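You operate a simulated robot arm through the tools that you are given. There is no shell and no other tool.

Carry out the task below with a simulated robot arm. There is one attempt and no reset: what you move stays moved.

Task
Zero the orange meter, then probe and dot the black rack's bolt.
Fine: zero it on the bright disc; green dot from 40 m up, red under that; probe and marker go back. A coat counts when it lies all over at full strength: go over it till it gets no stronger.

The check looks at the end state, three seconds after you hand in, the way a careful person would. Anything else that was tipped, shoved, dropped, spilled or broken makes it a failure.

Robot
A 6-joint arm with a two-finger gripper, fixed in place. Base frame: the origin is on the floor under the middle of its stand, x ahead of it, y to its left, z up; the work surface is at about z = 860. Readings come in mm, degrees, newtons and seconds.
It reaches about 1572 mm from its shoulder. Its first joint turns from -166.0 to 166.0 degrees. Payload 2.45 kg.
The TCP is the grasp point between the finger pads, 20 mm short of the fingertips. In the tool frame z runs along the fingers and y along their closing line. The gripper opens to 140 mm; its body begins 168 mm behind the TCP.
Orientation is told as [roll, pitch, yaw] about the base's x, y, z axes, in that order, counted from this pose: with the fingers straight down and closing along the base's y, the tool's x points along the base's -x, its y along +y and its z along -z.

Tools
- The arm moves only by the tool arm_command. Its argument "rows" is text: rows parted by semicolons, each of 7 numbers parted by spaces: the turn, a rotation vector about the tool's x, y, z in units of 90 degrees (1.0 is 90 degrees), then the shift along the tool's x, y, z in units of 400 mm (1.0 is 400 mm), then the closure in counts, from 0 (fully open) to 255 (shut). In form: wx wy wz tx ty tz gripper; .... A call has 1 to 20 rows; each row is the pose to reach, as a shift and turn from the pose commanded when the call began, along the tool's axes at that moment. A call with a number of a shift or a turn outside -1 to 1 is refused whole. Each row takes 0.2 s and may step no farther than 50 mm and 8.6 degrees from the row before; otherwise, or with a gripper value out of range, the whole call is refused. A pose out of reach is approached as far as the arm can. The call stops where the force on the tool passes 40 N (or 10 N more than at its start, if that is more) or the arm is blocked; 0.2 s more then pass. The fingers move at their own pace (about 45 mm/s each) and stop on an object; they squeeze with about 28 N. The grip force told is the motor's: it shows also when the fingers shut on nothing. Time passes only in rows, and 0.2 s behind the last, so rows that repeat a pose let the fingers close. The reply holds the time, the measured pose of the TCP, the force on the tool along the base axes, the opening and the grip force, in the units named above and with some noise, with the torque about the TCP (base axes, N m) and any sound that the robot's microphone picked up.
- Cameras (640 x 400 px; columns grow to the right, rows downward): "scene" is fixed at [400.7, -499.1, 1648.9]; the picture's right is [0.78, -0.62, 0.00], its down [-0.46, -0.58, -0.68] and it looks along [0.42, 0.53, -0.74] (base axes); focal length 372 px, centre (320, 200). "wrist" rides on the gripper at [78, 11, -209] in the tool frame; the picture's right is [-0.14, 0.99, 0.00], its down [-0.92, -0.13, -0.37] and it looks along [-0.36, -0.05, 0.93] (tool axes); focal length 280 px, centre (320, 200). There is no depth. A picture from a camera that has moved, and an enlarged one, comes with that camera's place and axes in the base frame and with its lens.
- capture(camera): a new picture of that camera. No time passes.
- enlarge(camera, box): a new picture of the part [left, top, right, bottom] of that camera's present view, enlarged. No time passes.
- close_job(): hands the job in; it is judged then, once.

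Nothing tells you positions but the pictures and the camera data. Unless the task says otherwise, let go and move clear before handing in.

The tools are called after "Emit:" by a JSON object that holds its "method" and its "body". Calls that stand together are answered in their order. arm_command: Moves the arm, as the interface text tells. Its arguments: {"type":"object","properties":{"rows":{"type":"string"}},"required":["rows"]} The other tools are called the same way: capture (camera) takes a picture; enlarge (camera, box) takes an enlarged picture of a part of a camera's view; close_job () hands the job in.

At the start:

```text
time: 0.0
position: [816.7, -27.1, 1240.5]
ee_rot: [0.0, 0.0, 0.0]
force: [-0.3, 0.0, -0.3]
moment: [-0.01, 0.01, 0.0]
opening: 139.9
grip_force: 0.1
```

scene: 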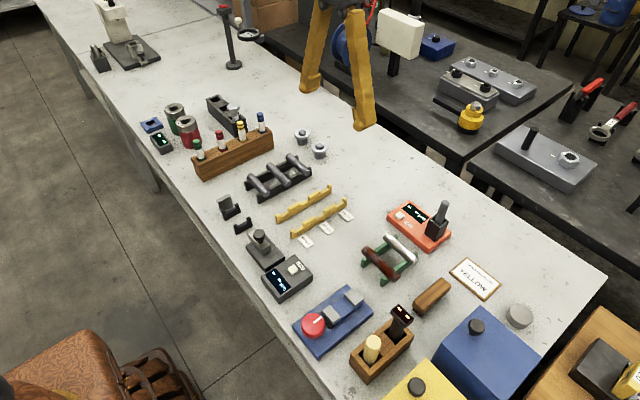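
wrist: 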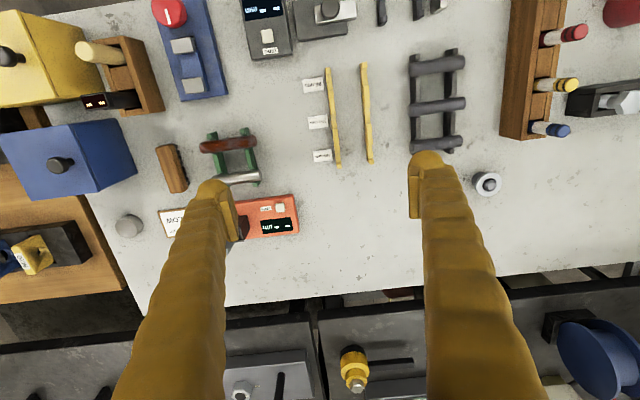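

I see a bench with an orange meter with a probe, racks, a marker rack, various gadgets, and a pale disc at the right. I'll look closer at everything before moving.

Emit:
{"method": "enlarge", "body": {"camera": "scene", "box": [360, 180, 560, 340]}}

Emit:
{"method": "enlarge", "body": {"camera": "scene", "box": [130, 80, 290, 200]}}

Emit:
{"method": "enlarge", "body": {"camera": "scene", "box": [210, 120, 370, 270]}}

Emit:
{"method": "enlarge", "body": {"camera": "scene", "box": [240, 220, 440, 400]}}

Emit:
{"method": "enlarge", "body": {"camera": "wrist", "box": [80, 120, 320, 270]}}

Emit:
{"method": "enlarge", "body": {"camera": "wrist", "box": [380, 0, 640, 220]}}

```text
2.50 times, centred on (460, 260) of scene
camera zoom: at [400.7, -499.1, 1648.9], right [0.78, -0.62, 0.0], down [-0.46, -0.58, -0.68], along [0.42, 0.53, -0.74], focal length 930 px, centre (-30, 50)
```

zoom: 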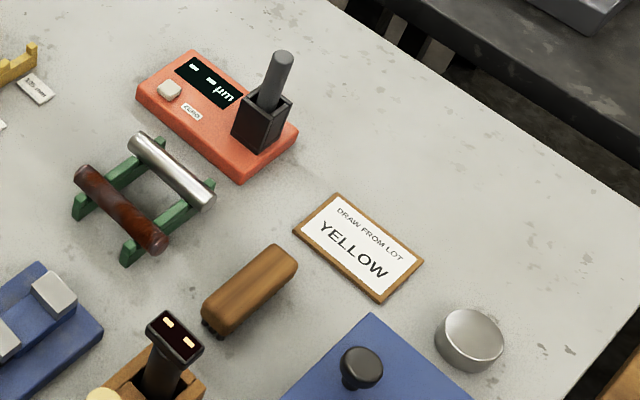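

```text
3.33 times, centred on (210, 140) of scene
camera zoom: at [400.7, -499.1, 1648.9], right [0.78, -0.62, 0.0], down [-0.46, -0.58, -0.68], along [0.42, 0.53, -0.74], focal length 1241 px, centre (687, 400)
```

zoom: 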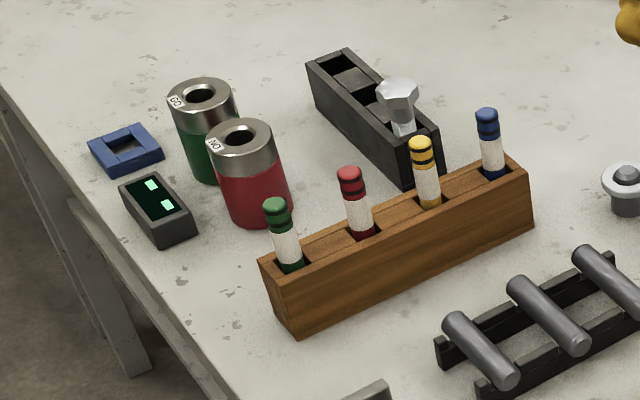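

```text
2.67 times, centred on (290, 195) of scene
camera zoom: at [400.7, -499.1, 1648.9], right [0.78, -0.62, 0.0], down [-0.46, -0.58, -0.68], along [0.42, 0.53, -0.74], focal length 993 px, centre (400, 213)
```

zoom: 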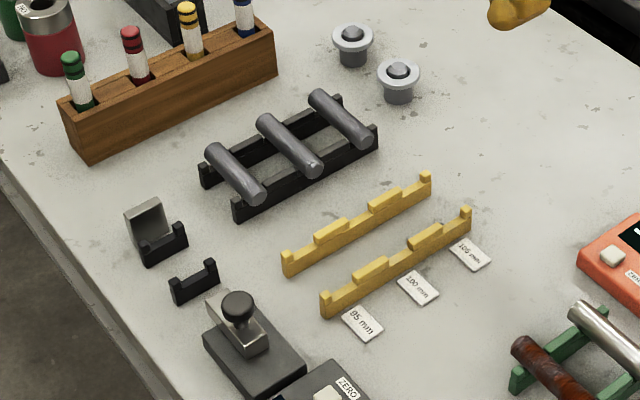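

```text
2.22 times, centred on (340, 310) of scene
camera zoom: at [400.7, -499.1, 1648.9], right [0.78, -0.62, 0.0], down [-0.46, -0.58, -0.68], along [0.42, 0.53, -0.74], focal length 827 px, centre (276, -44)
```

zoom: 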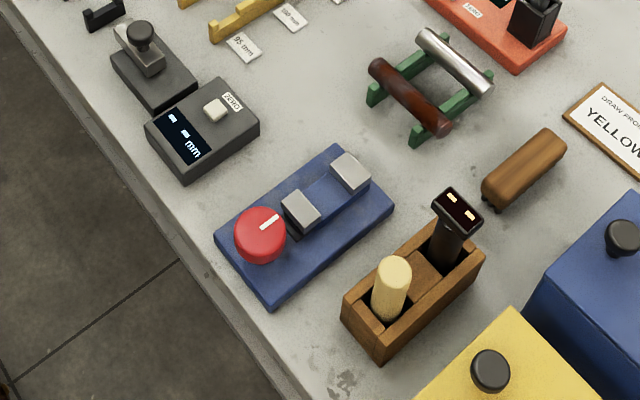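

```text
2.67 times, centred on (200, 195) of wrist
camera zoom: at [739.2, -17.3, 1447.8], right [0.14, 0.99, 0.0], down [0.92, -0.13, 0.37], along [0.36, -0.05, -0.93], focal length 748 px, centre (640, 213)
```

zoom: 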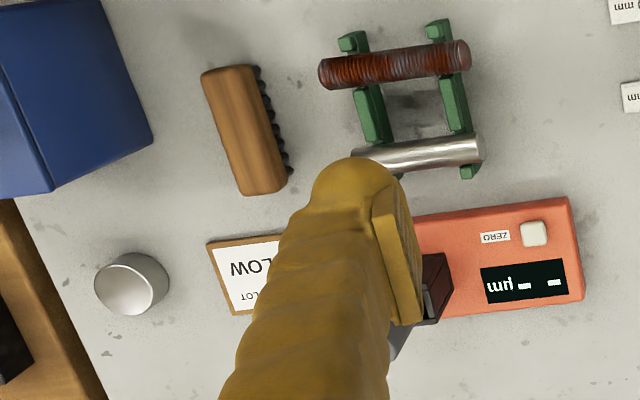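

```text
1.82 times, centred on (510, 110) of wrist
camera zoom: at [739.2, -17.3, 1447.8], right [0.14, 0.99, 0.0], down [0.92, -0.13, 0.37], along [0.36, -0.05, -0.93], focal length 510 px, centre (-26, 364)
```

zoom: 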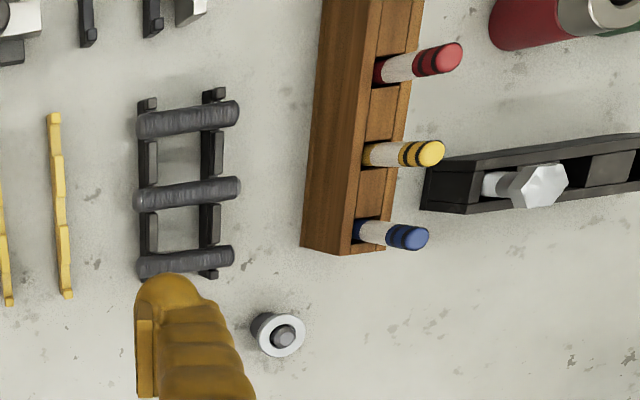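

The bench holds the orange µm meter with its probe in a socket, about (990, -190). The bright disc is at about (965, -483), the marker rack is further left, and the black slotted rack holds a hex bolt. I'll move the wrist camera above the meter at a safe height.

Emit:
{"method": "arm_command", "body": {"rows": "0 0 0 -0.08 -0.06 0 0; 0 0 0 -0.16 -0.12 0 0; 0 0 0 -0.25 -0.18 0 0; 0 0 0 -0.33 -0.245 0 0; 0 0 0 -0.41 -0.31 0 0; 0 0 0 -0.5 -0.37 0 0; 0 0 0 -0.58 -0.43 0 0; 0 0 0 -0.58 -0.43 0 0"}}

Emit:
{"method": "capture", "body": {"camera": "wrist"}}

Emit:
{"method": "capture", "body": {"camera": "scene"}}

```text
time: 1.8
position: [1049.1, -198.6, 1238.9]
ee_rot: [0.0, 0.0, -0.1]
force: [0.2, 0.3, -0.7]
moment: [-0.02, 0.0, 0.0]
opening: 140.1
grip_force: 0.1
```

```text
taken
camera wrist: at [971.7, -188.5, 1447.5], right [0.14, 0.99, 0.0], down [0.92, -0.13, 0.37], along [0.37, -0.05, -0.93], focal length 280 px, centre (320, 200)
```

wrist: 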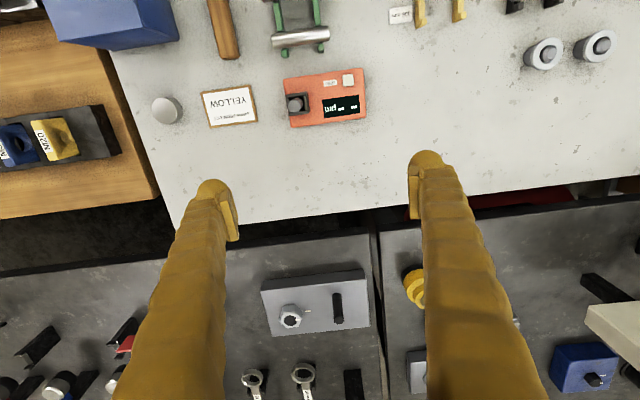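

```text
taken
```

scene: 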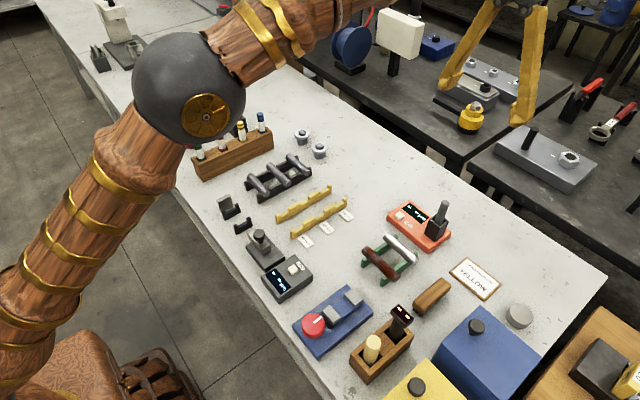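

Emit:
{"method": "enlarge", "body": {"camera": "wrist", "box": [140, 50, 400, 180]}}

Emit:
{"method": "enlarge", "body": {"camera": "wrist", "box": [270, 60, 380, 135]}}

Emit:
{"method": "enlarge", "body": {"camera": "scene", "box": [380, 190, 460, 250]}}

```text
2.46 times, centred on (270, 115) of wrist
camera zoom: at [971.7, -188.5, 1447.5], right [0.14, 0.99, 0.0], down [0.92, -0.13, 0.37], along [0.37, -0.05, -0.93], focal length 690 px, centre (443, 409)
```

zoom: 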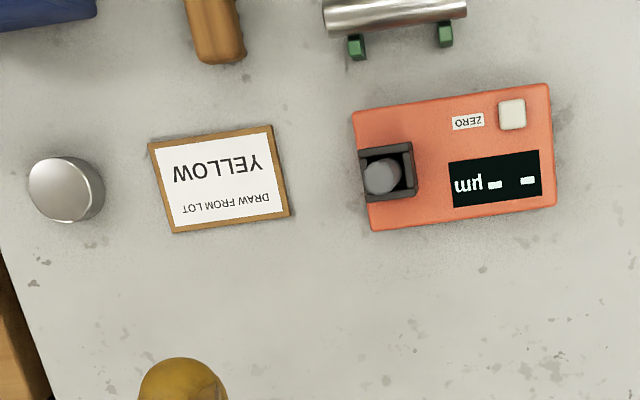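

```text
5.33 times, centred on (325, 98) of wrist
camera zoom: at [971.7, -188.5, 1447.5], right [0.14, 0.99, 0.0], down [0.92, -0.13, 0.37], along [0.37, -0.05, -0.93], focal length 1495 px, centre (293, 747)
```

zoom: 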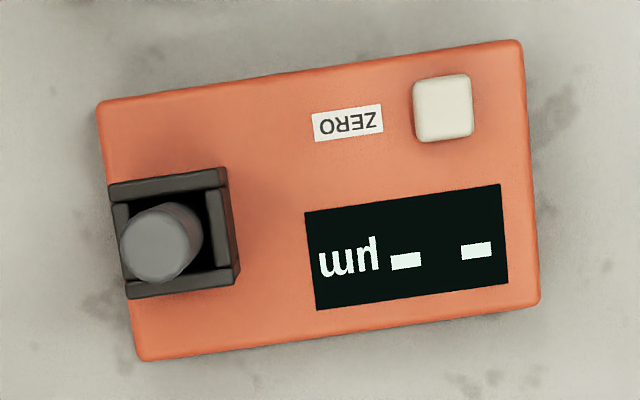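

```text
6.67 times, centred on (420, 220) of scene
camera zoom: at [400.7, -499.1, 1648.9], right [0.78, -0.62, 0.0], down [-0.46, -0.58, -0.68], along [0.42, 0.53, -0.74], focal length 2482 px, centre (-347, 67)
```

zoom: 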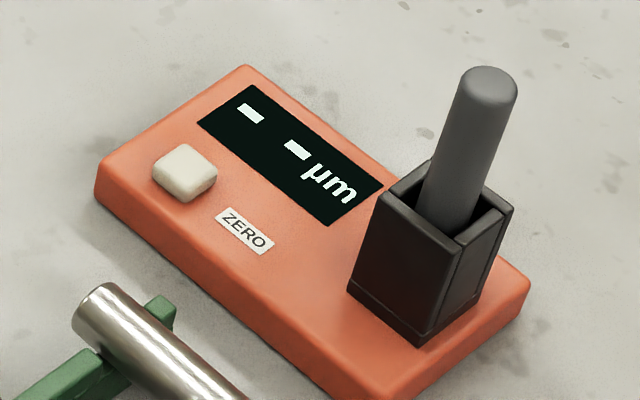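

The meter sits square to the base axes. The probe is upright at about (990, -230), with its top near z = 1005 and the socket rim near 945. I'll zoom in on the disc and the bolt.

Emit:
{"method": "enlarge", "body": {"camera": "wrist", "box": [130, 75, 210, 145]}}

Emit:
{"method": "enlarge", "body": {"camera": "scene", "box": [490, 290, 550, 340]}}

Emit:
{"method": "enlarge", "body": {"camera": "scene", "box": [560, 280, 640, 400]}}

```text
5.71 times, centred on (170, 110) of wrist
camera zoom: at [971.7, -188.5, 1447.5], right [0.14, 0.99, 0.0], down [0.92, -0.13, 0.37], along [0.37, -0.05, -0.93], focal length 1602 px, centre (1177, 714)
```

zoom: 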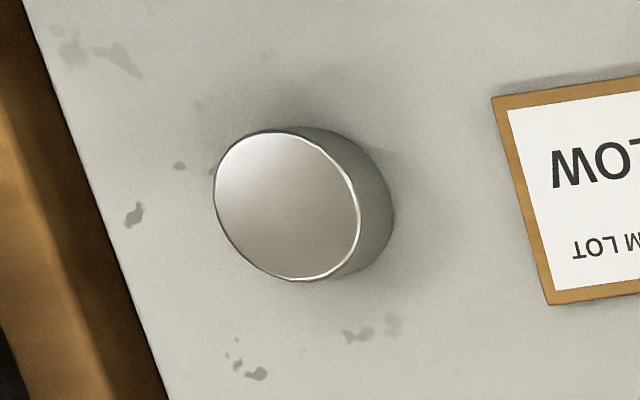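

```text
8.00 times, centred on (520, 315) of scene
camera zoom: at [400.7, -499.1, 1648.9], right [0.78, -0.62, 0.0], down [-0.46, -0.58, -0.68], along [0.42, 0.53, -0.74], focal length 2978 px, centre (-1280, -720)
```

zoom: 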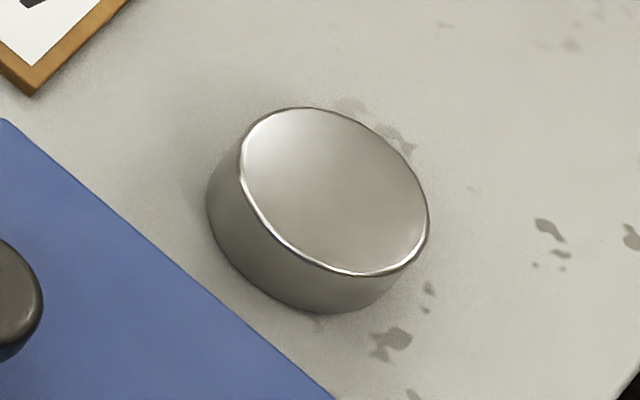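

```text
3.33 times, centred on (600, 340) of scene
camera zoom: at [400.7, -499.1, 1648.9], right [0.78, -0.62, 0.0], down [-0.46, -0.58, -0.68], along [0.42, 0.53, -0.74], focal length 1241 px, centre (-613, -267)
```

zoom: 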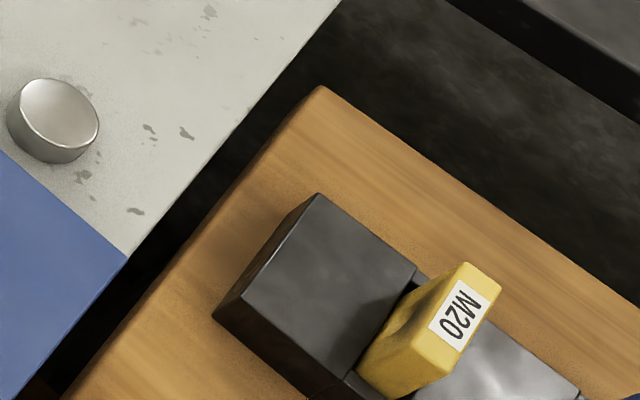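

The disc's top is centred near (968, -488) at z ≈ 888. Next I'll survey the bolt and markers with the wrist camera before touching anything.

Emit:
{"method": "arm_command", "body": {"rows": "0 0 0 0.03 0.1 0 0; 0 0 0 0.06 0.2 0 0; 0 0 0 0.09 0.3 0 0; 0 0 0 0.12 0.4 0 0; 0 0 0 0.15 0.5 0 0; 0 0 0 0.18 0.6 0 0; 0 0 0 0.21 0.7 0 0; 0 0 0 0.24 0.8 0 0; 0 0 0 0.27 0.9 0 0; 0 0 0 0.3 1.0 0 0; 0 0 0 0.3 1.0 0 0"}}

Emit:
{"method": "arm_command", "body": {"rows": "0 0 0 0.02 0.1 0 0; 0 0 0 0.04 0.2 0 0; 0 0 0 0.06 0.3 0 0; 0 0 0 0.06 0.4 0 0; 0 0 0 0.06 0.5 0 0; 0 0 0 0.06 0.6 0 0; 0 0 0 0.06 0.7 0 0; 0 0 0 0.06 0.7 0 0"}}

Emit:
{"method": "capture", "body": {"camera": "wrist"}}

```text
time: 4.2
position: [927.3, 201.3, 1237.8]
ee_rot: [0.0, 0.0, 0.1]
force: [-0.6, 0.0, -0.1]
moment: [0.01, 0.0, 0.0]
opening: 139.9
grip_force: 0.0
```

```text
time: 6.0
position: [903.8, 482.6, 1239.9]
ee_rot: [-0.1, 0.1, 0.0]
force: [-0.3, -0.3, 0.3]
moment: [-0.01, -0.01, -0.02]
opening: 140.0
grip_force: 0.1
```

```text
taken
camera wrist: at [826.5, 491.3, 1448.2], right [0.14, 0.99, 0.0], down [0.92, -0.13, 0.37], along [0.37, -0.05, -0.93], focal length 280 px, centre (320, 200)
```

wrist: 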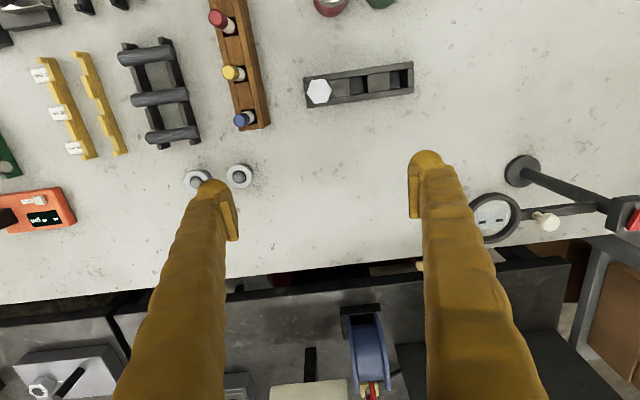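

Emit:
{"method": "enlarge", "body": {"camera": "wrist", "box": [290, 50, 430, 120]}}

Emit:
{"method": "enlarge", "body": {"camera": "scene", "box": [195, 85, 275, 145]}}

Emit:
{"method": "enlarge", "body": {"camera": "wrist", "box": [180, 0, 300, 140]}}

Emit:
{"method": "enlarge", "body": {"camera": "wrist", "box": [110, 20, 300, 210]}}

```text
4.57 times, centred on (360, 85) of wrist
camera zoom: at [826.5, 491.3, 1448.2], right [0.14, 0.99, 0.0], down [0.92, -0.13, 0.37], along [0.37, -0.05, -0.93], focal length 1282 px, centre (137, 726)
```

zoom: 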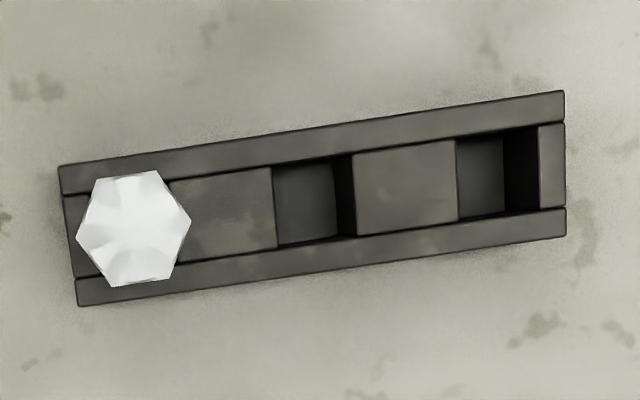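

```text
6.67 times, centred on (235, 115) of scene
camera zoom: at [400.7, -499.1, 1648.9], right [0.78, -0.62, 0.0], down [-0.46, -0.58, -0.68], along [0.42, 0.53, -0.74], focal length 2482 px, centre (887, 767)
```

zoom: 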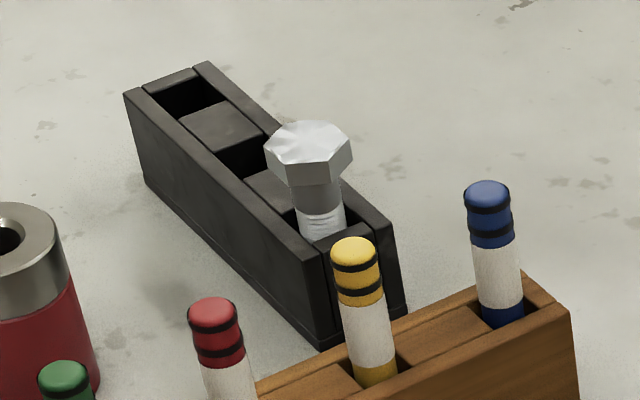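

```text
2.86 times, centred on (240, 70) of wrist
camera zoom: at [826.5, 491.3, 1448.2], right [0.14, 0.99, 0.0], down [0.92, -0.13, 0.37], along [0.37, -0.05, -0.93], focal length 801 px, centre (549, 571)
```

zoom: 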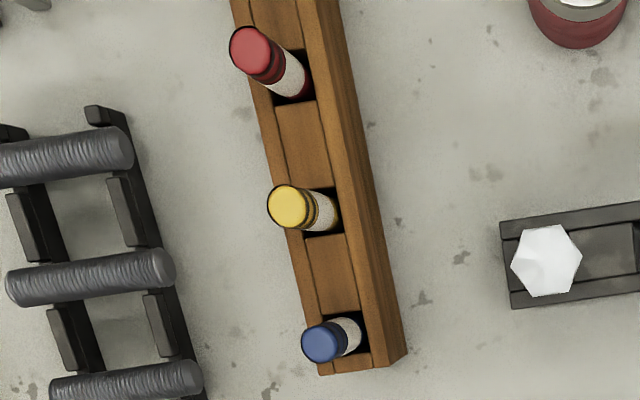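

```text
2.11 times, centred on (205, 115) of wrist
camera zoom: at [826.5, 491.3, 1448.2], right [0.14, 0.99, 0.0], down [0.92, -0.13, 0.37], along [0.37, -0.05, -0.93], focal length 590 px, centre (562, 379)
```

zoom: 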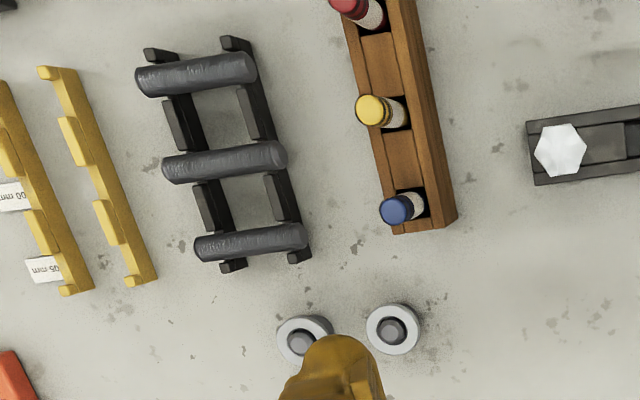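

The bolt head is at about (829, 490, 964). The marker tops are near y = 361, z = 991, with green at x ≈ 644 and red at x ≈ 714. I'll go back to hover over the probe and check the alignment up close.

Emit:
{"method": "arm_command", "body": {"rows": "0 0 0 -0.01 -0.1 0 0; 0 0 0 -0.03 -0.2 0 0; 0 0 0 -0.05 -0.3 0 0; 0 0 0 -0.07 -0.4 0 0; 0 0 0 -0.09 -0.5 0 0; 0 0 0 -0.1 -0.6 0 0; 0 0 0 -0.11 -0.7 0 0; 0 0 0 -0.12 -0.8 0 0; 0 0 0 -0.13 -0.9 0 0; 0 0 0 -0.14 -1.0 0 0; 0 0 0 -0.14 -1.0 0 0"}}

Emit:
{"method": "arm_command", "body": {"rows": "0 0 0 -0.01 -0.1 0 0; 0 0 0 -0.02 -0.2 0 0; 0 0 0 -0.03 -0.3 0 0; 0 0 0 -0.04 -0.4 0.0 0; 0 0 0 -0.05 -0.5 0.08 0; 0 0 0 -0.06 -0.6 0.15 0; 0 0 0 -0.07 -0.7 0.22 0; 0 0 0 -0.076 -0.781 0.3 0; 0 0 0 -0.076 -0.781 0.36 0; 0 0 0 -0.076 -0.781 0.36 0"}}

Emit:
{"method": "capture", "body": {"camera": "wrist"}}

Emit:
{"method": "capture", "body": {"camera": "scene"}}

```text
time: 8.4
position: [961.5, 79.8, 1238.9]
ee_rot: [0.0, 0.0, 0.1]
force: [0.4, -0.4, 0.8]
moment: [0.01, -0.02, -0.01]
opening: 140.1
grip_force: 0.1
```

```text
refused: row 5 steps farther than a row can; nothing moved
```

```text
taken
camera wrist: at [882.7, 89.7, 1447.7], right [0.14, 0.99, 0.0], down [0.92, -0.13, 0.37], along [0.36, -0.05, -0.93], focal length 280 px, centre (320, 200)
```

wrist: 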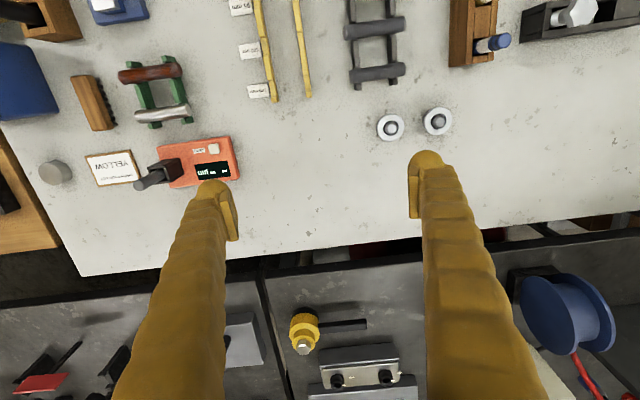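

```text
taken
```

scene: 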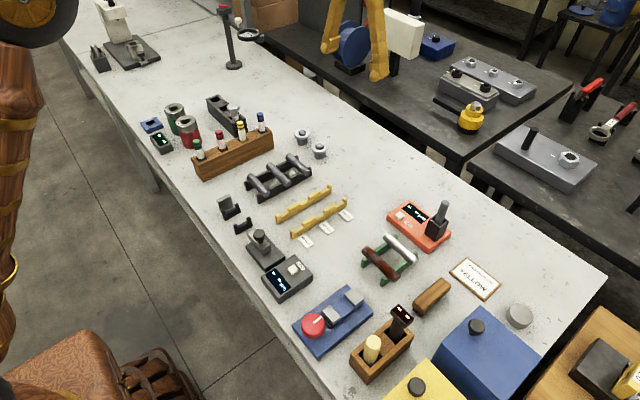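

The arm stopped partway, at about (961, 80, 1239), because one row's step was too long. I'll continue to above the probe in smaller steps.

Emit:
{"method": "arm_command", "body": {"rows": "0 0 0 -0.01 -0.1 0 0; 0 0 0 -0.02 -0.2 0 0; 0 0 0 -0.03 -0.3 0 0; 0 0 0 -0.04 -0.4 0 0; 0 0 0 -0.05 -0.5 0 0; 0 0 0 -0.06 -0.6 0 0; 0 0 0 -0.07 -0.7 0 0; 0 0 0 -0.071 -0.775 0.06 0; 0 0 0 -0.071 -0.775 0.16 0; 0 0 0 -0.071 -0.775 0.26 0; 0 0 0 -0.071 -0.775 0.36 0; 0 0 0 -0.071 -0.775 0.36 0"}}

Emit:
{"method": "capture", "body": {"camera": "wrist"}}

Emit:
{"method": "capture", "body": {"camera": "scene"}}

```text
time: 11.0
position: [989.7, -228.7, 1095.0]
ee_rot: [0.0, 0.0, 0.0]
force: [0.5, -0.6, 0.0]
moment: [0.04, -0.02, -0.01]
opening: 139.9
grip_force: 0.1
```

```text
taken
camera wrist: at [912.1, -219.6, 1303.5], right [0.14, 0.99, 0.0], down [0.92, -0.13, 0.37], along [0.36, -0.05, -0.93], focal length 280 px, centre (320, 200)
```

wrist: 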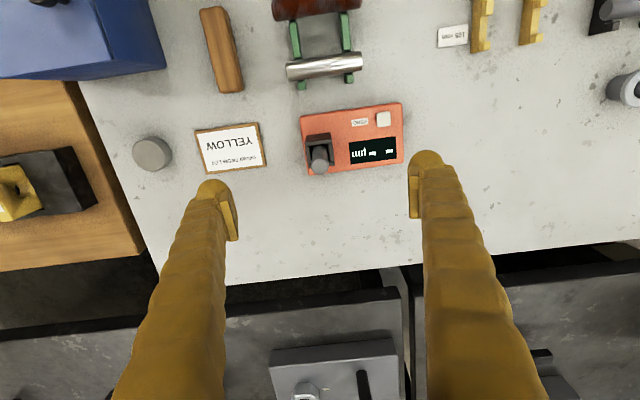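

```text
taken
```

scene: 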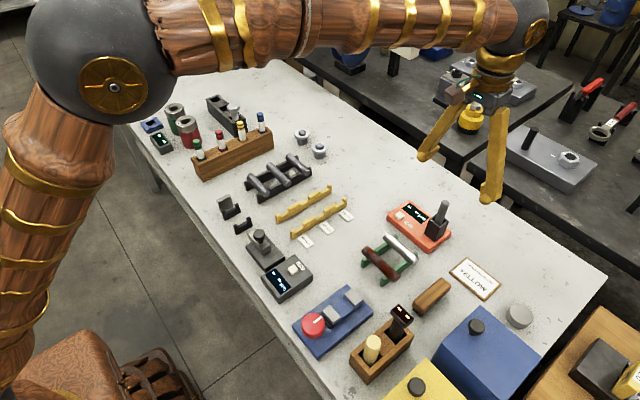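

Emit:
{"method": "enlarge", "body": {"camera": "wrist", "box": [290, 95, 410, 185]}}

Emit:
{"method": "enlarge", "body": {"camera": "wrist", "box": [0, 0, 200, 180]}}

```text
4.44 times, centred on (350, 140) of wrist
camera zoom: at [912.1, -219.6, 1303.5], right [0.14, 0.99, 0.0], down [0.92, -0.13, 0.37], along [0.36, -0.05, -0.93], focal length 1246 px, centre (187, 467)
```

zoom: 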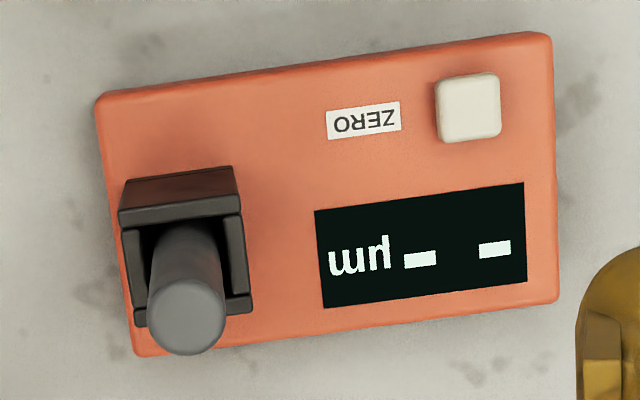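

```text
2.22 times, centred on (100, 90) of wrist
camera zoom: at [912.1, -219.6, 1303.5], right [0.14, 0.99, 0.0], down [0.92, -0.13, 0.37], along [0.36, -0.05, -0.93], focal length 623 px, centre (809, 444)
```

zoom: 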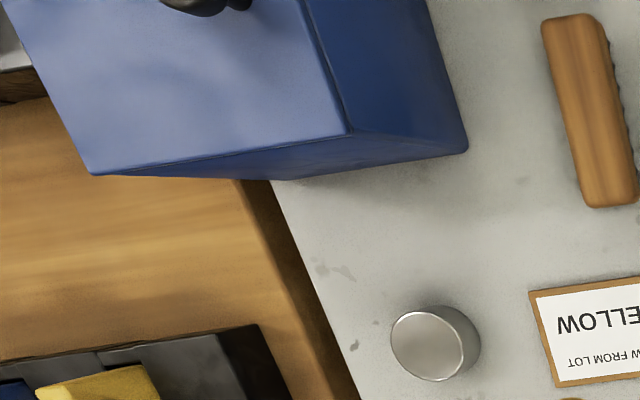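

The probe sits exactly on the tool axis, with its top at about z = 1004. I'll descend around it and check before closing.

Emit:
{"method": "arm_command", "body": {"rows": "0 0 0 0 0 0.08 0; 0 0 0 0 0 0.16 0; 0 0 0 0 0 0.24 0; 0 0 0 0 0 0.29 0; 0 0 0 0 0 0.29 0"}}

Emit:
{"method": "capture", "body": {"camera": "wrist"}}

Emit:
{"method": "enlarge", "body": {"camera": "scene", "box": [360, 150, 520, 270]}}

```text
time: 12.2
position: [989.5, -229.5, 979.5]
ee_rot: [0.0, 0.0, 0.0]
force: [0.7, -0.1, 0.0]
moment: [0.02, -0.01, 0.0]
opening: 140.0
grip_force: 0.1
```

```text
taken
camera wrist: at [912.2, -219.5, 1187.8], right [0.14, 0.99, 0.0], down [0.92, -0.13, 0.37], along [0.37, -0.05, -0.93], focal length 280 px, centre (320, 200)
```

wrist: 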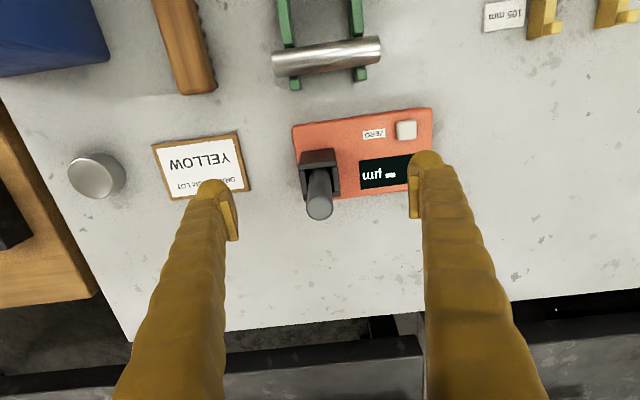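

```text
3.33 times, centred on (440, 210) of scene
camera zoom: at [400.7, -499.1, 1648.9], right [0.78, -0.62, 0.0], down [-0.46, -0.58, -0.68], along [0.42, 0.53, -0.74], focal length 1241 px, centre (-80, 167)
```

zoom: 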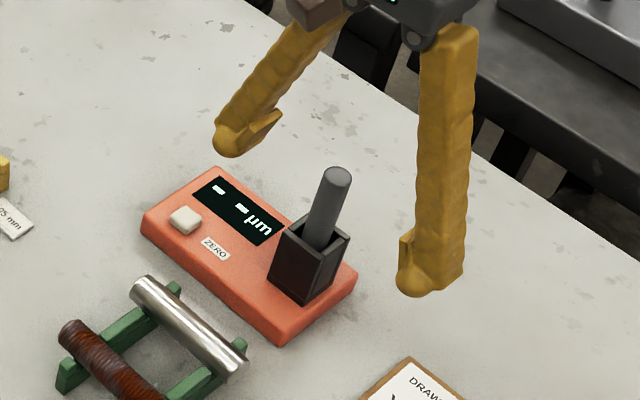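

The fingers straddle the probe cleanly. I'll close on it.

Emit:
{"method": "arm_command", "body": {"rows": "0 0 0 0 0 0 255; 0 0 0 0 0 0 255; 0 0 0 0 0 0 255; 0 0 0 0 0 0 255; 0 0 0 0 0 0 255; 0 0 0 0 0 0 255; 0 0 0 0 0 0 255; 0 0 0 0 0 0 255; 0 0 0 0 0 0 255"}}

Emit:
{"method": "capture", "body": {"camera": "wrist"}}

Emit:
{"method": "enlarge", "body": {"camera": "scene", "box": [360, 150, 520, 270]}}

```text
time: 14.2
position: [989.8, -228.7, 979.8]
ee_rot: [0.1, -0.1, 0.0]
force: [0.5, 0.3, -0.2]
moment: [-0.01, 0.03, 0.0]
opening: 18.4
grip_force: 27.5
```

```text
taken
camera wrist: at [912.2, -219.5, 1188.0], right [0.14, 0.99, 0.0], down [0.92, -0.13, 0.37], along [0.36, -0.05, -0.93], focal length 280 px, centre (320, 200)
```

wrist: 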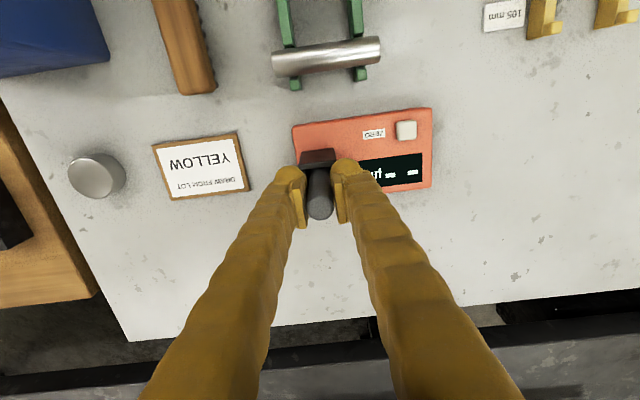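

```text
3.33 times, centred on (440, 210) of scene
camera zoom: at [400.7, -499.1, 1648.9], right [0.78, -0.62, 0.0], down [-0.46, -0.58, -0.68], along [0.42, 0.53, -0.74], focal length 1241 px, centre (-80, 167)
```

zoom: 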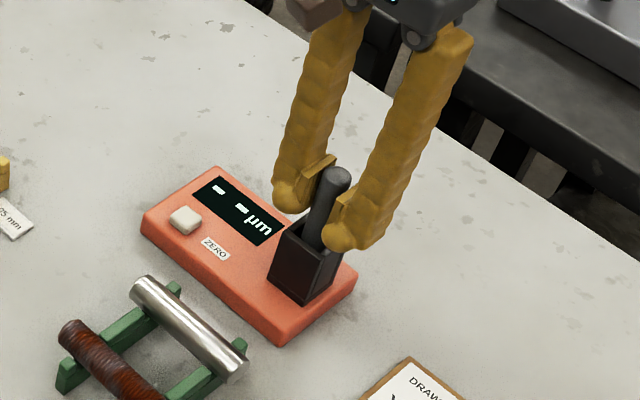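

The probe is gripped at about 18 mm opening and the meter hasn't shifted. I'll lift the probe straight out.

Emit:
{"method": "arm_command", "body": {"rows": "0 0 0 0 0 -0.03 255; 0 0 0 0 0 -0.08 255; 0 0 0 0 0 -0.14 255; 0 0 0 0 0 -0.2 255; 0 0 0 0 0 -0.26 255; 0 0 0 0 0 -0.32 255; 0 0 0 0 0 -0.38 255; 0 0 0 0 0 -0.38 255"}}

Emit:
{"method": "capture", "body": {"camera": "wrist"}}

Emit:
{"method": "enlarge", "body": {"camera": "scene", "box": [380, 90, 540, 250]}}

```text
time: 16.0
position: [989.8, -229.4, 1131.5]
ee_rot: [0.0, 0.0, -0.1]
force: [0.2, 0.0, -0.6]
moment: [-0.01, -0.01, -0.01]
opening: 18.2
grip_force: 27.9
```

```text
taken
camera wrist: at [912.5, -218.9, 1339.9], right [0.14, 0.99, 0.0], down [0.92, -0.13, 0.37], along [0.36, -0.05, -0.93], focal length 280 px, centre (320, 200)
```

wrist: 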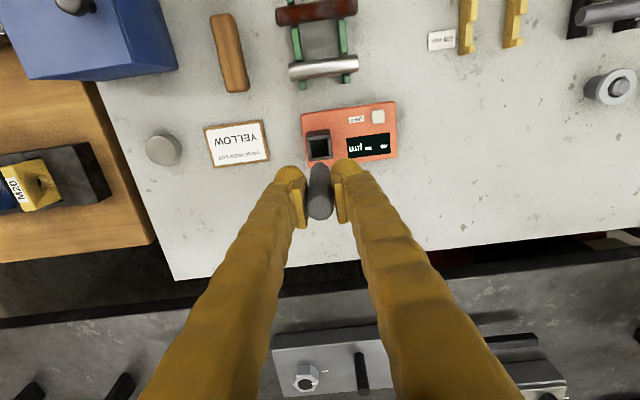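

```text
2.50 times, centred on (460, 170) of scene
camera zoom: at [400.7, -499.1, 1648.9], right [0.78, -0.62, 0.0], down [-0.46, -0.58, -0.68], along [0.42, 0.53, -0.74], focal length 930 px, centre (-30, 275)
```

zoom: 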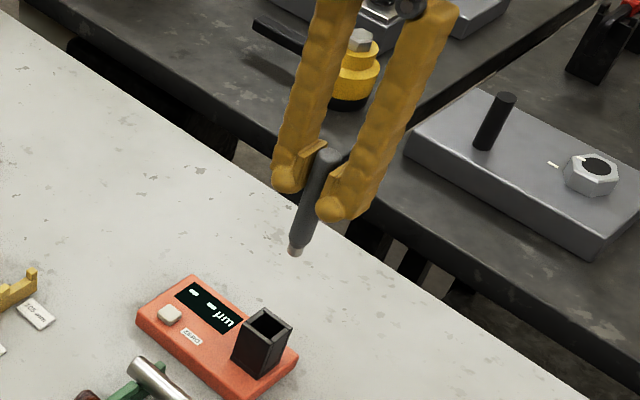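

The probe is out and has a small metal tip about 84 mm below the TCP. I'll take a closer look at the tip.

Emit:
{"method": "enlarge", "body": {"camera": "scene", "box": [435, 120, 485, 165]}}

Emit:
{"method": "enlarge", "body": {"camera": "wrist", "box": [280, 90, 420, 230]}}

```text
8.89 times, centred on (460, 142) of scene
camera zoom: at [400.7, -499.1, 1648.9], right [0.78, -0.62, 0.0], down [-0.46, -0.58, -0.68], along [0.42, 0.53, -0.74], focal length 3309 px, centre (-924, 711)
```

zoom: 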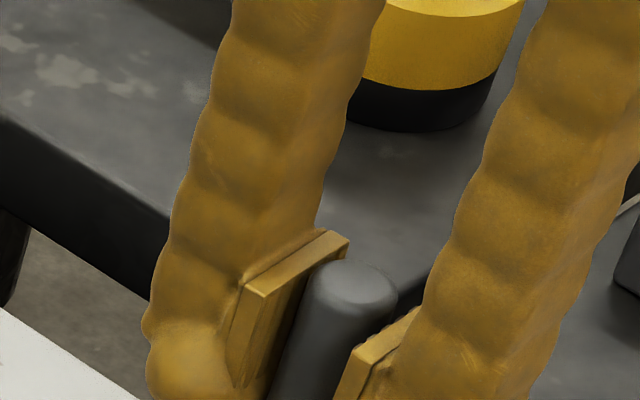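

```text
2.86 times, centred on (350, 160) of wrist
camera zoom: at [912.5, -218.9, 1339.9], right [0.14, 0.99, 0.0], down [0.92, -0.13, 0.37], along [0.36, -0.05, -0.93], focal length 801 px, centre (234, 314)
```

zoom: 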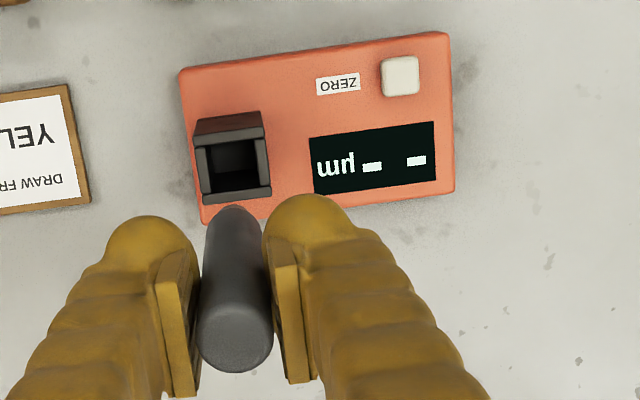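

Emit:
{"method": "enlarge", "body": {"camera": "scene", "box": [440, 155, 480, 205]}}

```text
8.00 times, centred on (460, 180) of scene
camera zoom: at [400.7, -499.1, 1648.9], right [0.78, -0.62, 0.0], down [-0.46, -0.58, -0.68], along [0.42, 0.53, -0.74], focal length 2978 px, centre (-800, 360)
```

zoom: 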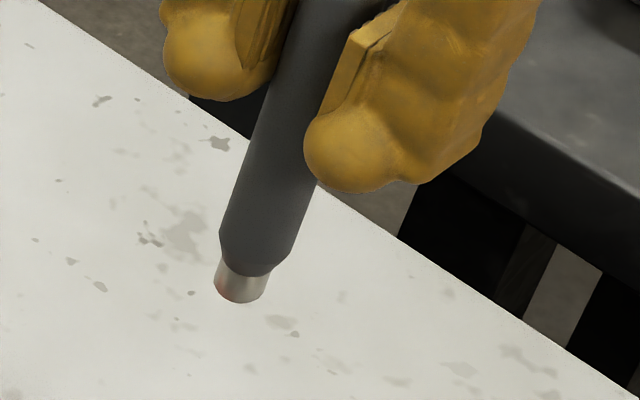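

The tip is a metal cylinder about 14 mm across. I'll carry the probe over to above the disc.

Emit:
{"method": "arm_command", "body": {"rows": "0 0 0 0.005 -0.06 0 255; 0 0 0 0.013 -0.15 0 255; 0 0 0 0.021 -0.25 0 255; 0 0 0 0.029 -0.35 0 255; 0 0 0 0.037 -0.45 0 255; 0 0 0 0.045 -0.55 0 255; 0 0 0 0.0515 -0.62 0 255; 0 0 0 0.0515 -0.646 0 255; 0 0 0 0.0515 -0.646 0.1 255; 0 0 0 0.0515 -0.646 0.2 255; 0 0 0 0.0515 -0.646 0.3 255; 0 0 0 0.0515 -0.646 0.3 255"}}

Emit:
{"method": "capture", "body": {"camera": "wrist"}}

Emit:
{"method": "capture", "body": {"camera": "scene"}}

Emit:
{"method": "enlarge", "body": {"camera": "scene", "box": [480, 250, 560, 340]}}

```text
time: 18.6
position: [969.7, -487.2, 1011.9]
ee_rot: [-0.1, -0.1, 0.0]
force: [-0.8, 0.2, 0.1]
moment: [-0.01, 0.02, 0.0]
opening: 17.9
grip_force: 27.9
```

```text
taken
camera wrist: at [891.6, -477.1, 1219.7], right [0.14, 0.99, 0.0], down [0.92, -0.13, 0.37], along [0.37, -0.05, -0.93], focal length 280 px, centre (320, 200)
```

wrist: 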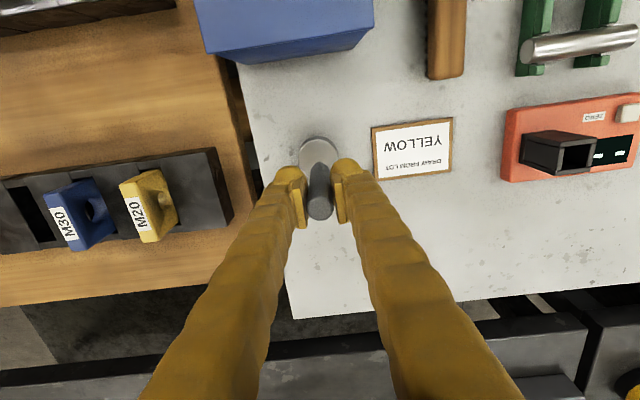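

```text
taken
```

scene: 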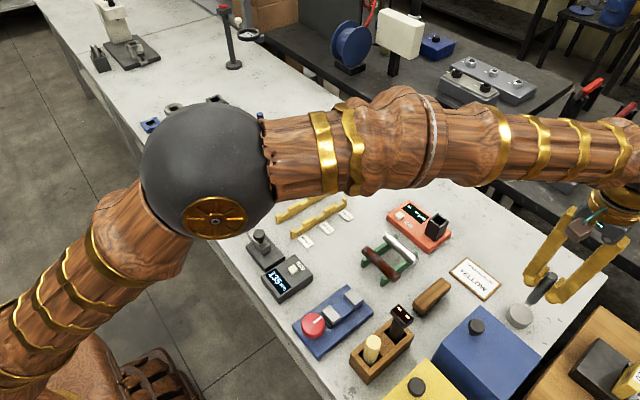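

```text
4.44 times, centred on (520, 295) of scene
camera zoom: at [400.7, -499.1, 1648.9], right [0.78, -0.62, 0.0], down [-0.46, -0.58, -0.68], along [0.42, 0.53, -0.74], focal length 1654 px, centre (-569, -222)
```

zoom: 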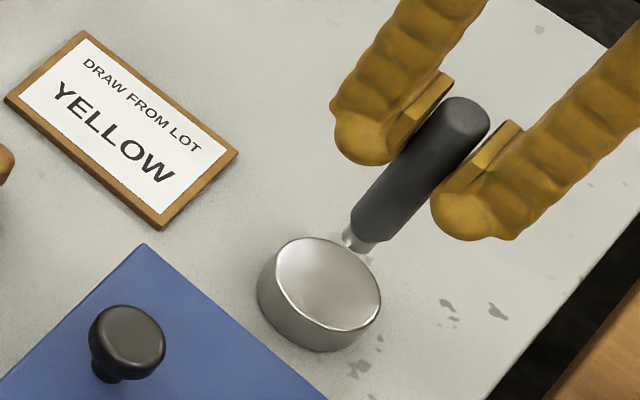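

The tip is about 40 mm above the disc, centred. I'll descend most of the way and check the readouts.

Emit:
{"method": "arm_command", "body": {"rows": "0 0 0 0 0 0.03 255; 0 0 0 0 0 0.06 255; 0 0 0 0 0 0.075 255; 0 0 0 0 0 0.075 255"}}

Emit:
{"method": "enlarge", "body": {"camera": "scene", "box": [480, 250, 560, 340]}}

Emit:
{"method": "enlarge", "body": {"camera": "scene", "box": [240, 190, 460, 310]}}

```text
time: 19.6
position: [968.6, -487.6, 982.0]
ee_rot: [0.1, 0.1, 0.1]
force: [0.4, 0.2, -1.1]
moment: [0.01, 0.04, -0.02]
opening: 18.9
grip_force: 28.0
```

```text
4.44 times, centred on (520, 295) of scene
camera zoom: at [400.7, -499.1, 1648.9], right [0.78, -0.62, 0.0], down [-0.46, -0.58, -0.68], along [0.42, 0.53, -0.74], focal length 1654 px, centre (-569, -222)
```

zoom: 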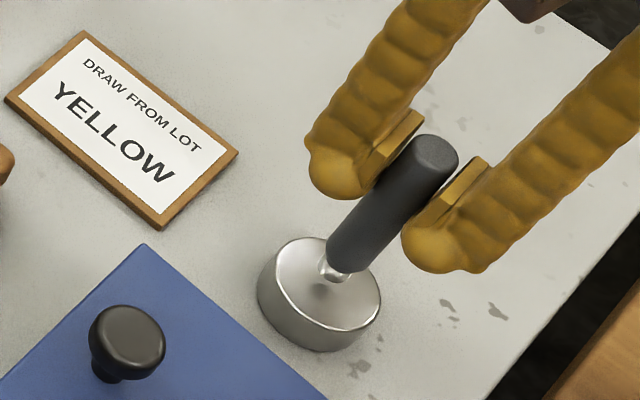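

```text
2.91 times, centred on (350, 250) of scene
camera zoom: at [400.7, -499.1, 1648.9], right [0.78, -0.62, 0.0], down [-0.46, -0.58, -0.68], along [0.42, 0.53, -0.74], focal length 1083 px, centre (233, 54)
```

zoom: 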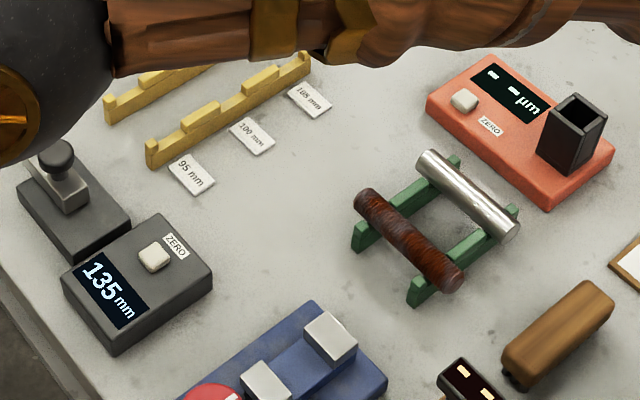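

The orange meter still shows "- -" and the tip is about 9 mm above the disc. I'll creep down in 1 mm steps until there is light contact.

Emit:
{"method": "arm_command", "body": {"rows": "0 0 0 0 0 0.005 255; 0 0 0 0 0 0.01 255; 0 0 0 0 0 0.0125 255; 0 0 0 0 0 0.015 255; 0 0 0 0 0 0.0175 255; 0 0 0 0 0 0.0175 255"}}

Emit:
{"method": "enlarge", "body": {"camera": "scene", "box": [500, 290, 540, 320]}}

Emit:
{"method": "enlarge", "body": {"camera": "scene", "box": [380, 190, 460, 250]}}

```text
time: 21.0
position: [968.8, -487.7, 974.5]
ee_rot: [-0.1, -0.1, 0.1]
force: [0.3, 0.2, -0.2]
moment: [-0.02, 0.03, -0.01]
opening: 18.1
grip_force: 28.1
```

```text
13.33 times, centred on (520, 305) of scene
camera zoom: at [400.7, -499.1, 1648.9], right [0.78, -0.62, 0.0], down [-0.46, -0.58, -0.68], along [0.42, 0.53, -0.74], focal length 4963 px, centre (-2347, -1200)
```

zoom: 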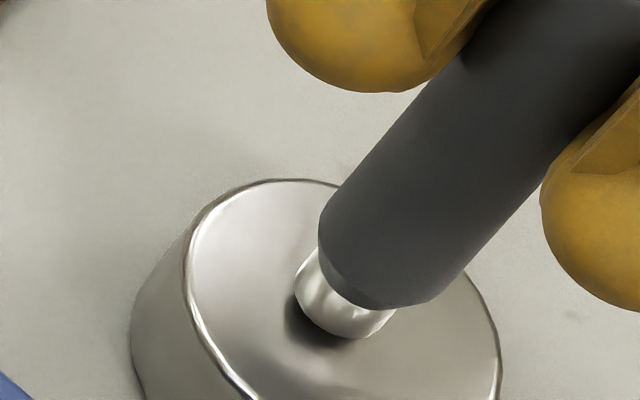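

```text
6.67 times, centred on (420, 220) of scene
camera zoom: at [400.7, -499.1, 1648.9], right [0.78, -0.62, 0.0], down [-0.46, -0.58, -0.68], along [0.42, 0.53, -0.74], focal length 2482 px, centre (-347, 67)
```

zoom: 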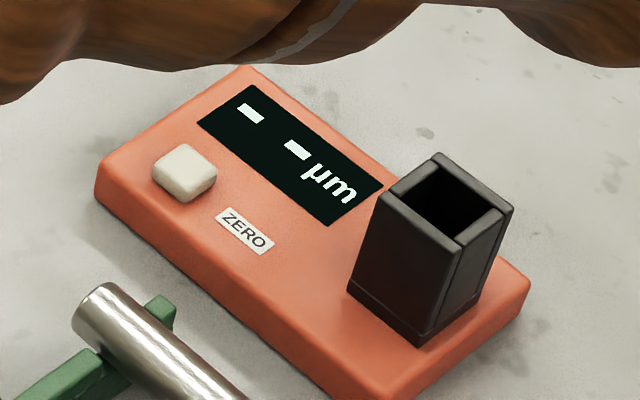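

The tip is almost touching. I'll go down in 0.5 mm steps.

Emit:
{"method": "arm_command", "body": {"rows": "0 0 0 0 0 0.00125 255; 0 0 0 0 0 0.0025 255; 0 0 0 0 0 0.00375 255; 0 0 0 0 0 0.005 255; 0 0 0 0 0 0.005 255"}}

Emit:
{"method": "enlarge", "body": {"camera": "scene", "box": [380, 190, 460, 250]}}

```text
time: 22.2
position: [967.5, -486.8, 971.3]
ee_rot: [0.1, 0.1, 0.0]
force: [-1.3, -0.1, 1.7]
moment: [-0.03, 0.04, 0.01]
opening: 18.5
grip_force: 27.5
```

```text
6.67 times, centred on (420, 220) of scene
camera zoom: at [400.7, -499.1, 1648.9], right [0.78, -0.62, 0.0], down [-0.46, -0.58, -0.68], along [0.42, 0.53, -0.74], focal length 2482 px, centre (-347, 67)
```

zoom: 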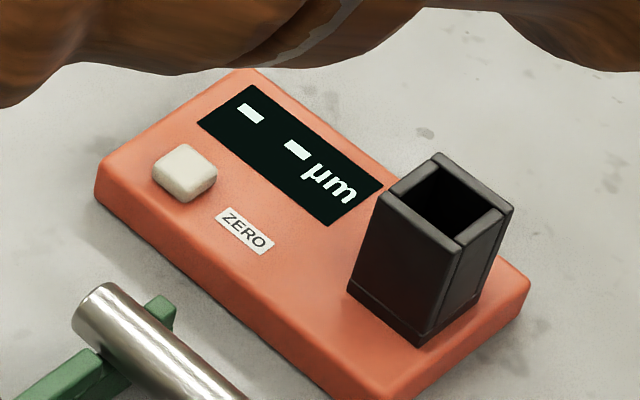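

There is only a hint of contact and no reading yet. I'll press slightly further.

Emit:
{"method": "arm_command", "body": {"rows": "0 0 0 0 0 0.00125 255; 0 0 0 0 0 0.0025 255; 0 0 0 0 0 0.0025 255; 0 0 0 0 0 0.0025 255"}}

Emit:
{"method": "enlarge", "body": {"camera": "scene", "box": [380, 190, 460, 250]}}

```text
time: 23.2
position: [969.5, -488.1, 972.1]
ee_rot: [0.0, 0.0, 0.0]
force: [-1.8, 0.0, 16.3]
moment: [0.01, 0.16, 0.0]
opening: 18.2
grip_force: 27.4
```

```text
6.67 times, centred on (420, 220) of scene
camera zoom: at [400.7, -499.1, 1648.9], right [0.78, -0.62, 0.0], down [-0.46, -0.58, -0.68], along [0.42, 0.53, -0.74], focal length 2482 px, centre (-347, 67)
```

zoom: 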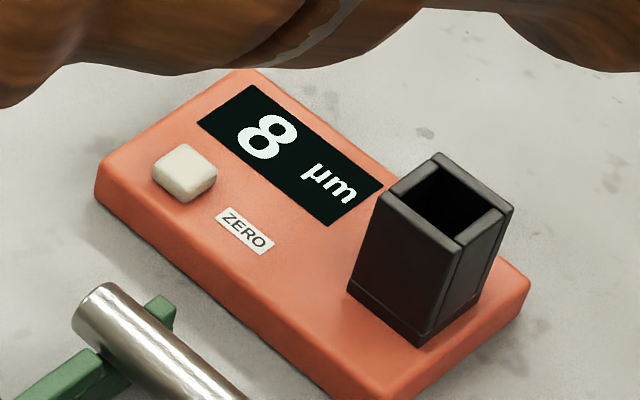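

The meter now reads 8 µm on the disc, so it does have an offset. I'll lift to see whether the reading holds.

Emit:
{"method": "arm_command", "body": {"rows": "0 0 0 0 0 -0.0025 255; 0 0 0 0 0 -0.01 255; 0 0 0 0 0 -0.03 255; 0 0 0 0 0 -0.03 255"}}

Emit:
{"method": "enlarge", "body": {"camera": "scene", "box": [380, 190, 460, 250]}}

Emit:
{"method": "enlarge", "body": {"camera": "scene", "box": [480, 250, 560, 340]}}

```text
time: 24.2
position: [968.1, -487.4, 983.0]
ee_rot: [0.0, 0.0, 0.0]
force: [-0.3, 0.4, -0.1]
moment: [0.0, -0.01, 0.01]
opening: 18.1
grip_force: 27.6
```

```text
6.67 times, centred on (420, 220) of scene
camera zoom: at [400.7, -499.1, 1648.9], right [0.78, -0.62, 0.0], down [-0.46, -0.58, -0.68], along [0.42, 0.53, -0.74], focal length 2482 px, centre (-347, 67)
```

zoom: 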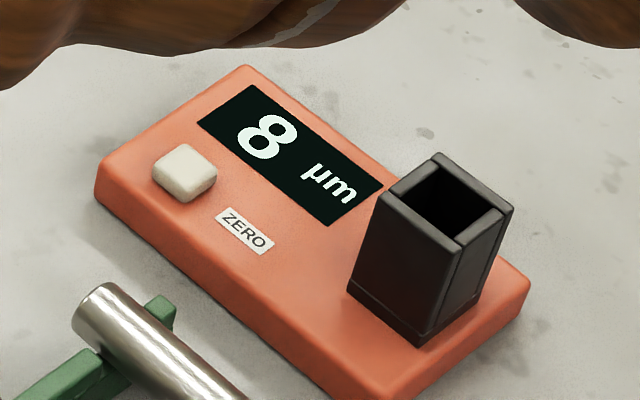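

```text
4.44 times, centred on (520, 295) of scene
camera zoom: at [400.7, -499.1, 1648.9], right [0.78, -0.62, 0.0], down [-0.46, -0.58, -0.68], along [0.42, 0.53, -0.74], focal length 1654 px, centre (-569, -222)
```

zoom: 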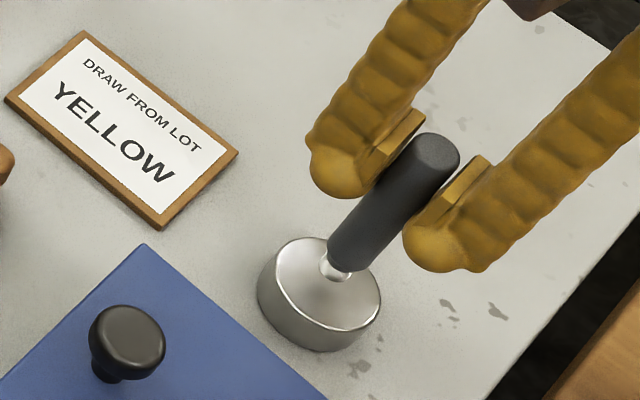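

The 8 µm reading is held after lifting. I'll put the probe back in its socket and then press ZERO with the closed fingertips, so first I'll lift and go back above the socket.

Emit:
{"method": "arm_command", "body": {"rows": "0 0 0 0 0 -0.06 255; 0 0 0 0 0 -0.15 255; 0 0 0 0 0 -0.25 255; 0 0 0 0 0 -0.33 255; 0 0 0 0 0 -0.37 255; 0 0 0 -0.005 0.06 -0.37 255; 0 0 0 -0.013 0.15 -0.37 255; 0 0 0 -0.021 0.25 -0.37 255; 0 0 0 -0.029 0.35 -0.37 255; 0 0 0 -0.037 0.45 -0.37 255; 0 0 0 -0.045 0.55 -0.37 255; 0 0 0 -0.0515 0.62 -0.37 255; 0 0 0 -0.0515 0.646 -0.37 255; 0 0 0 -0.0515 0.646 -0.27 255; 0 0 0 -0.0515 0.646 -0.17 255; 0 0 0 -0.0515 0.646 -0.17 255"}}

Emit:
{"method": "capture", "body": {"camera": "wrist"}}

Emit:
{"method": "enlarge", "body": {"camera": "scene", "box": [380, 170, 480, 250]}}

```text
time: 27.6
position: [989.2, -228.4, 1050.9]
ee_rot: [0.0, 0.1, -0.1]
force: [0.1, 0.3, -1.0]
moment: [0.03, 0.02, -0.04]
opening: 18.1
grip_force: 28.1
```

```text
taken
camera wrist: at [911.4, -219.0, 1259.8], right [0.14, 0.99, 0.0], down [0.92, -0.13, 0.37], along [0.36, -0.05, -0.93], focal length 280 px, centre (320, 200)
```

wrist: 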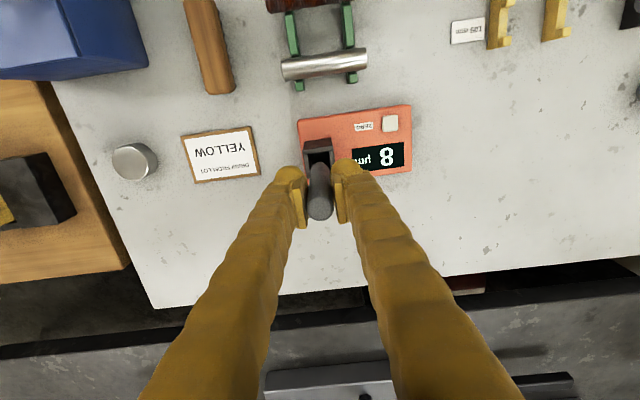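

```text
5.00 times, centred on (430, 210) of scene
camera zoom: at [400.7, -499.1, 1648.9], right [0.78, -0.62, 0.0], down [-0.46, -0.58, -0.68], along [0.42, 0.53, -0.74], focal length 1861 px, centre (-230, 150)
```

zoom: 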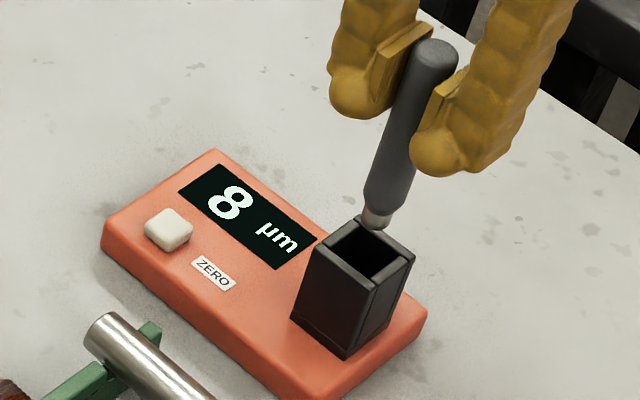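

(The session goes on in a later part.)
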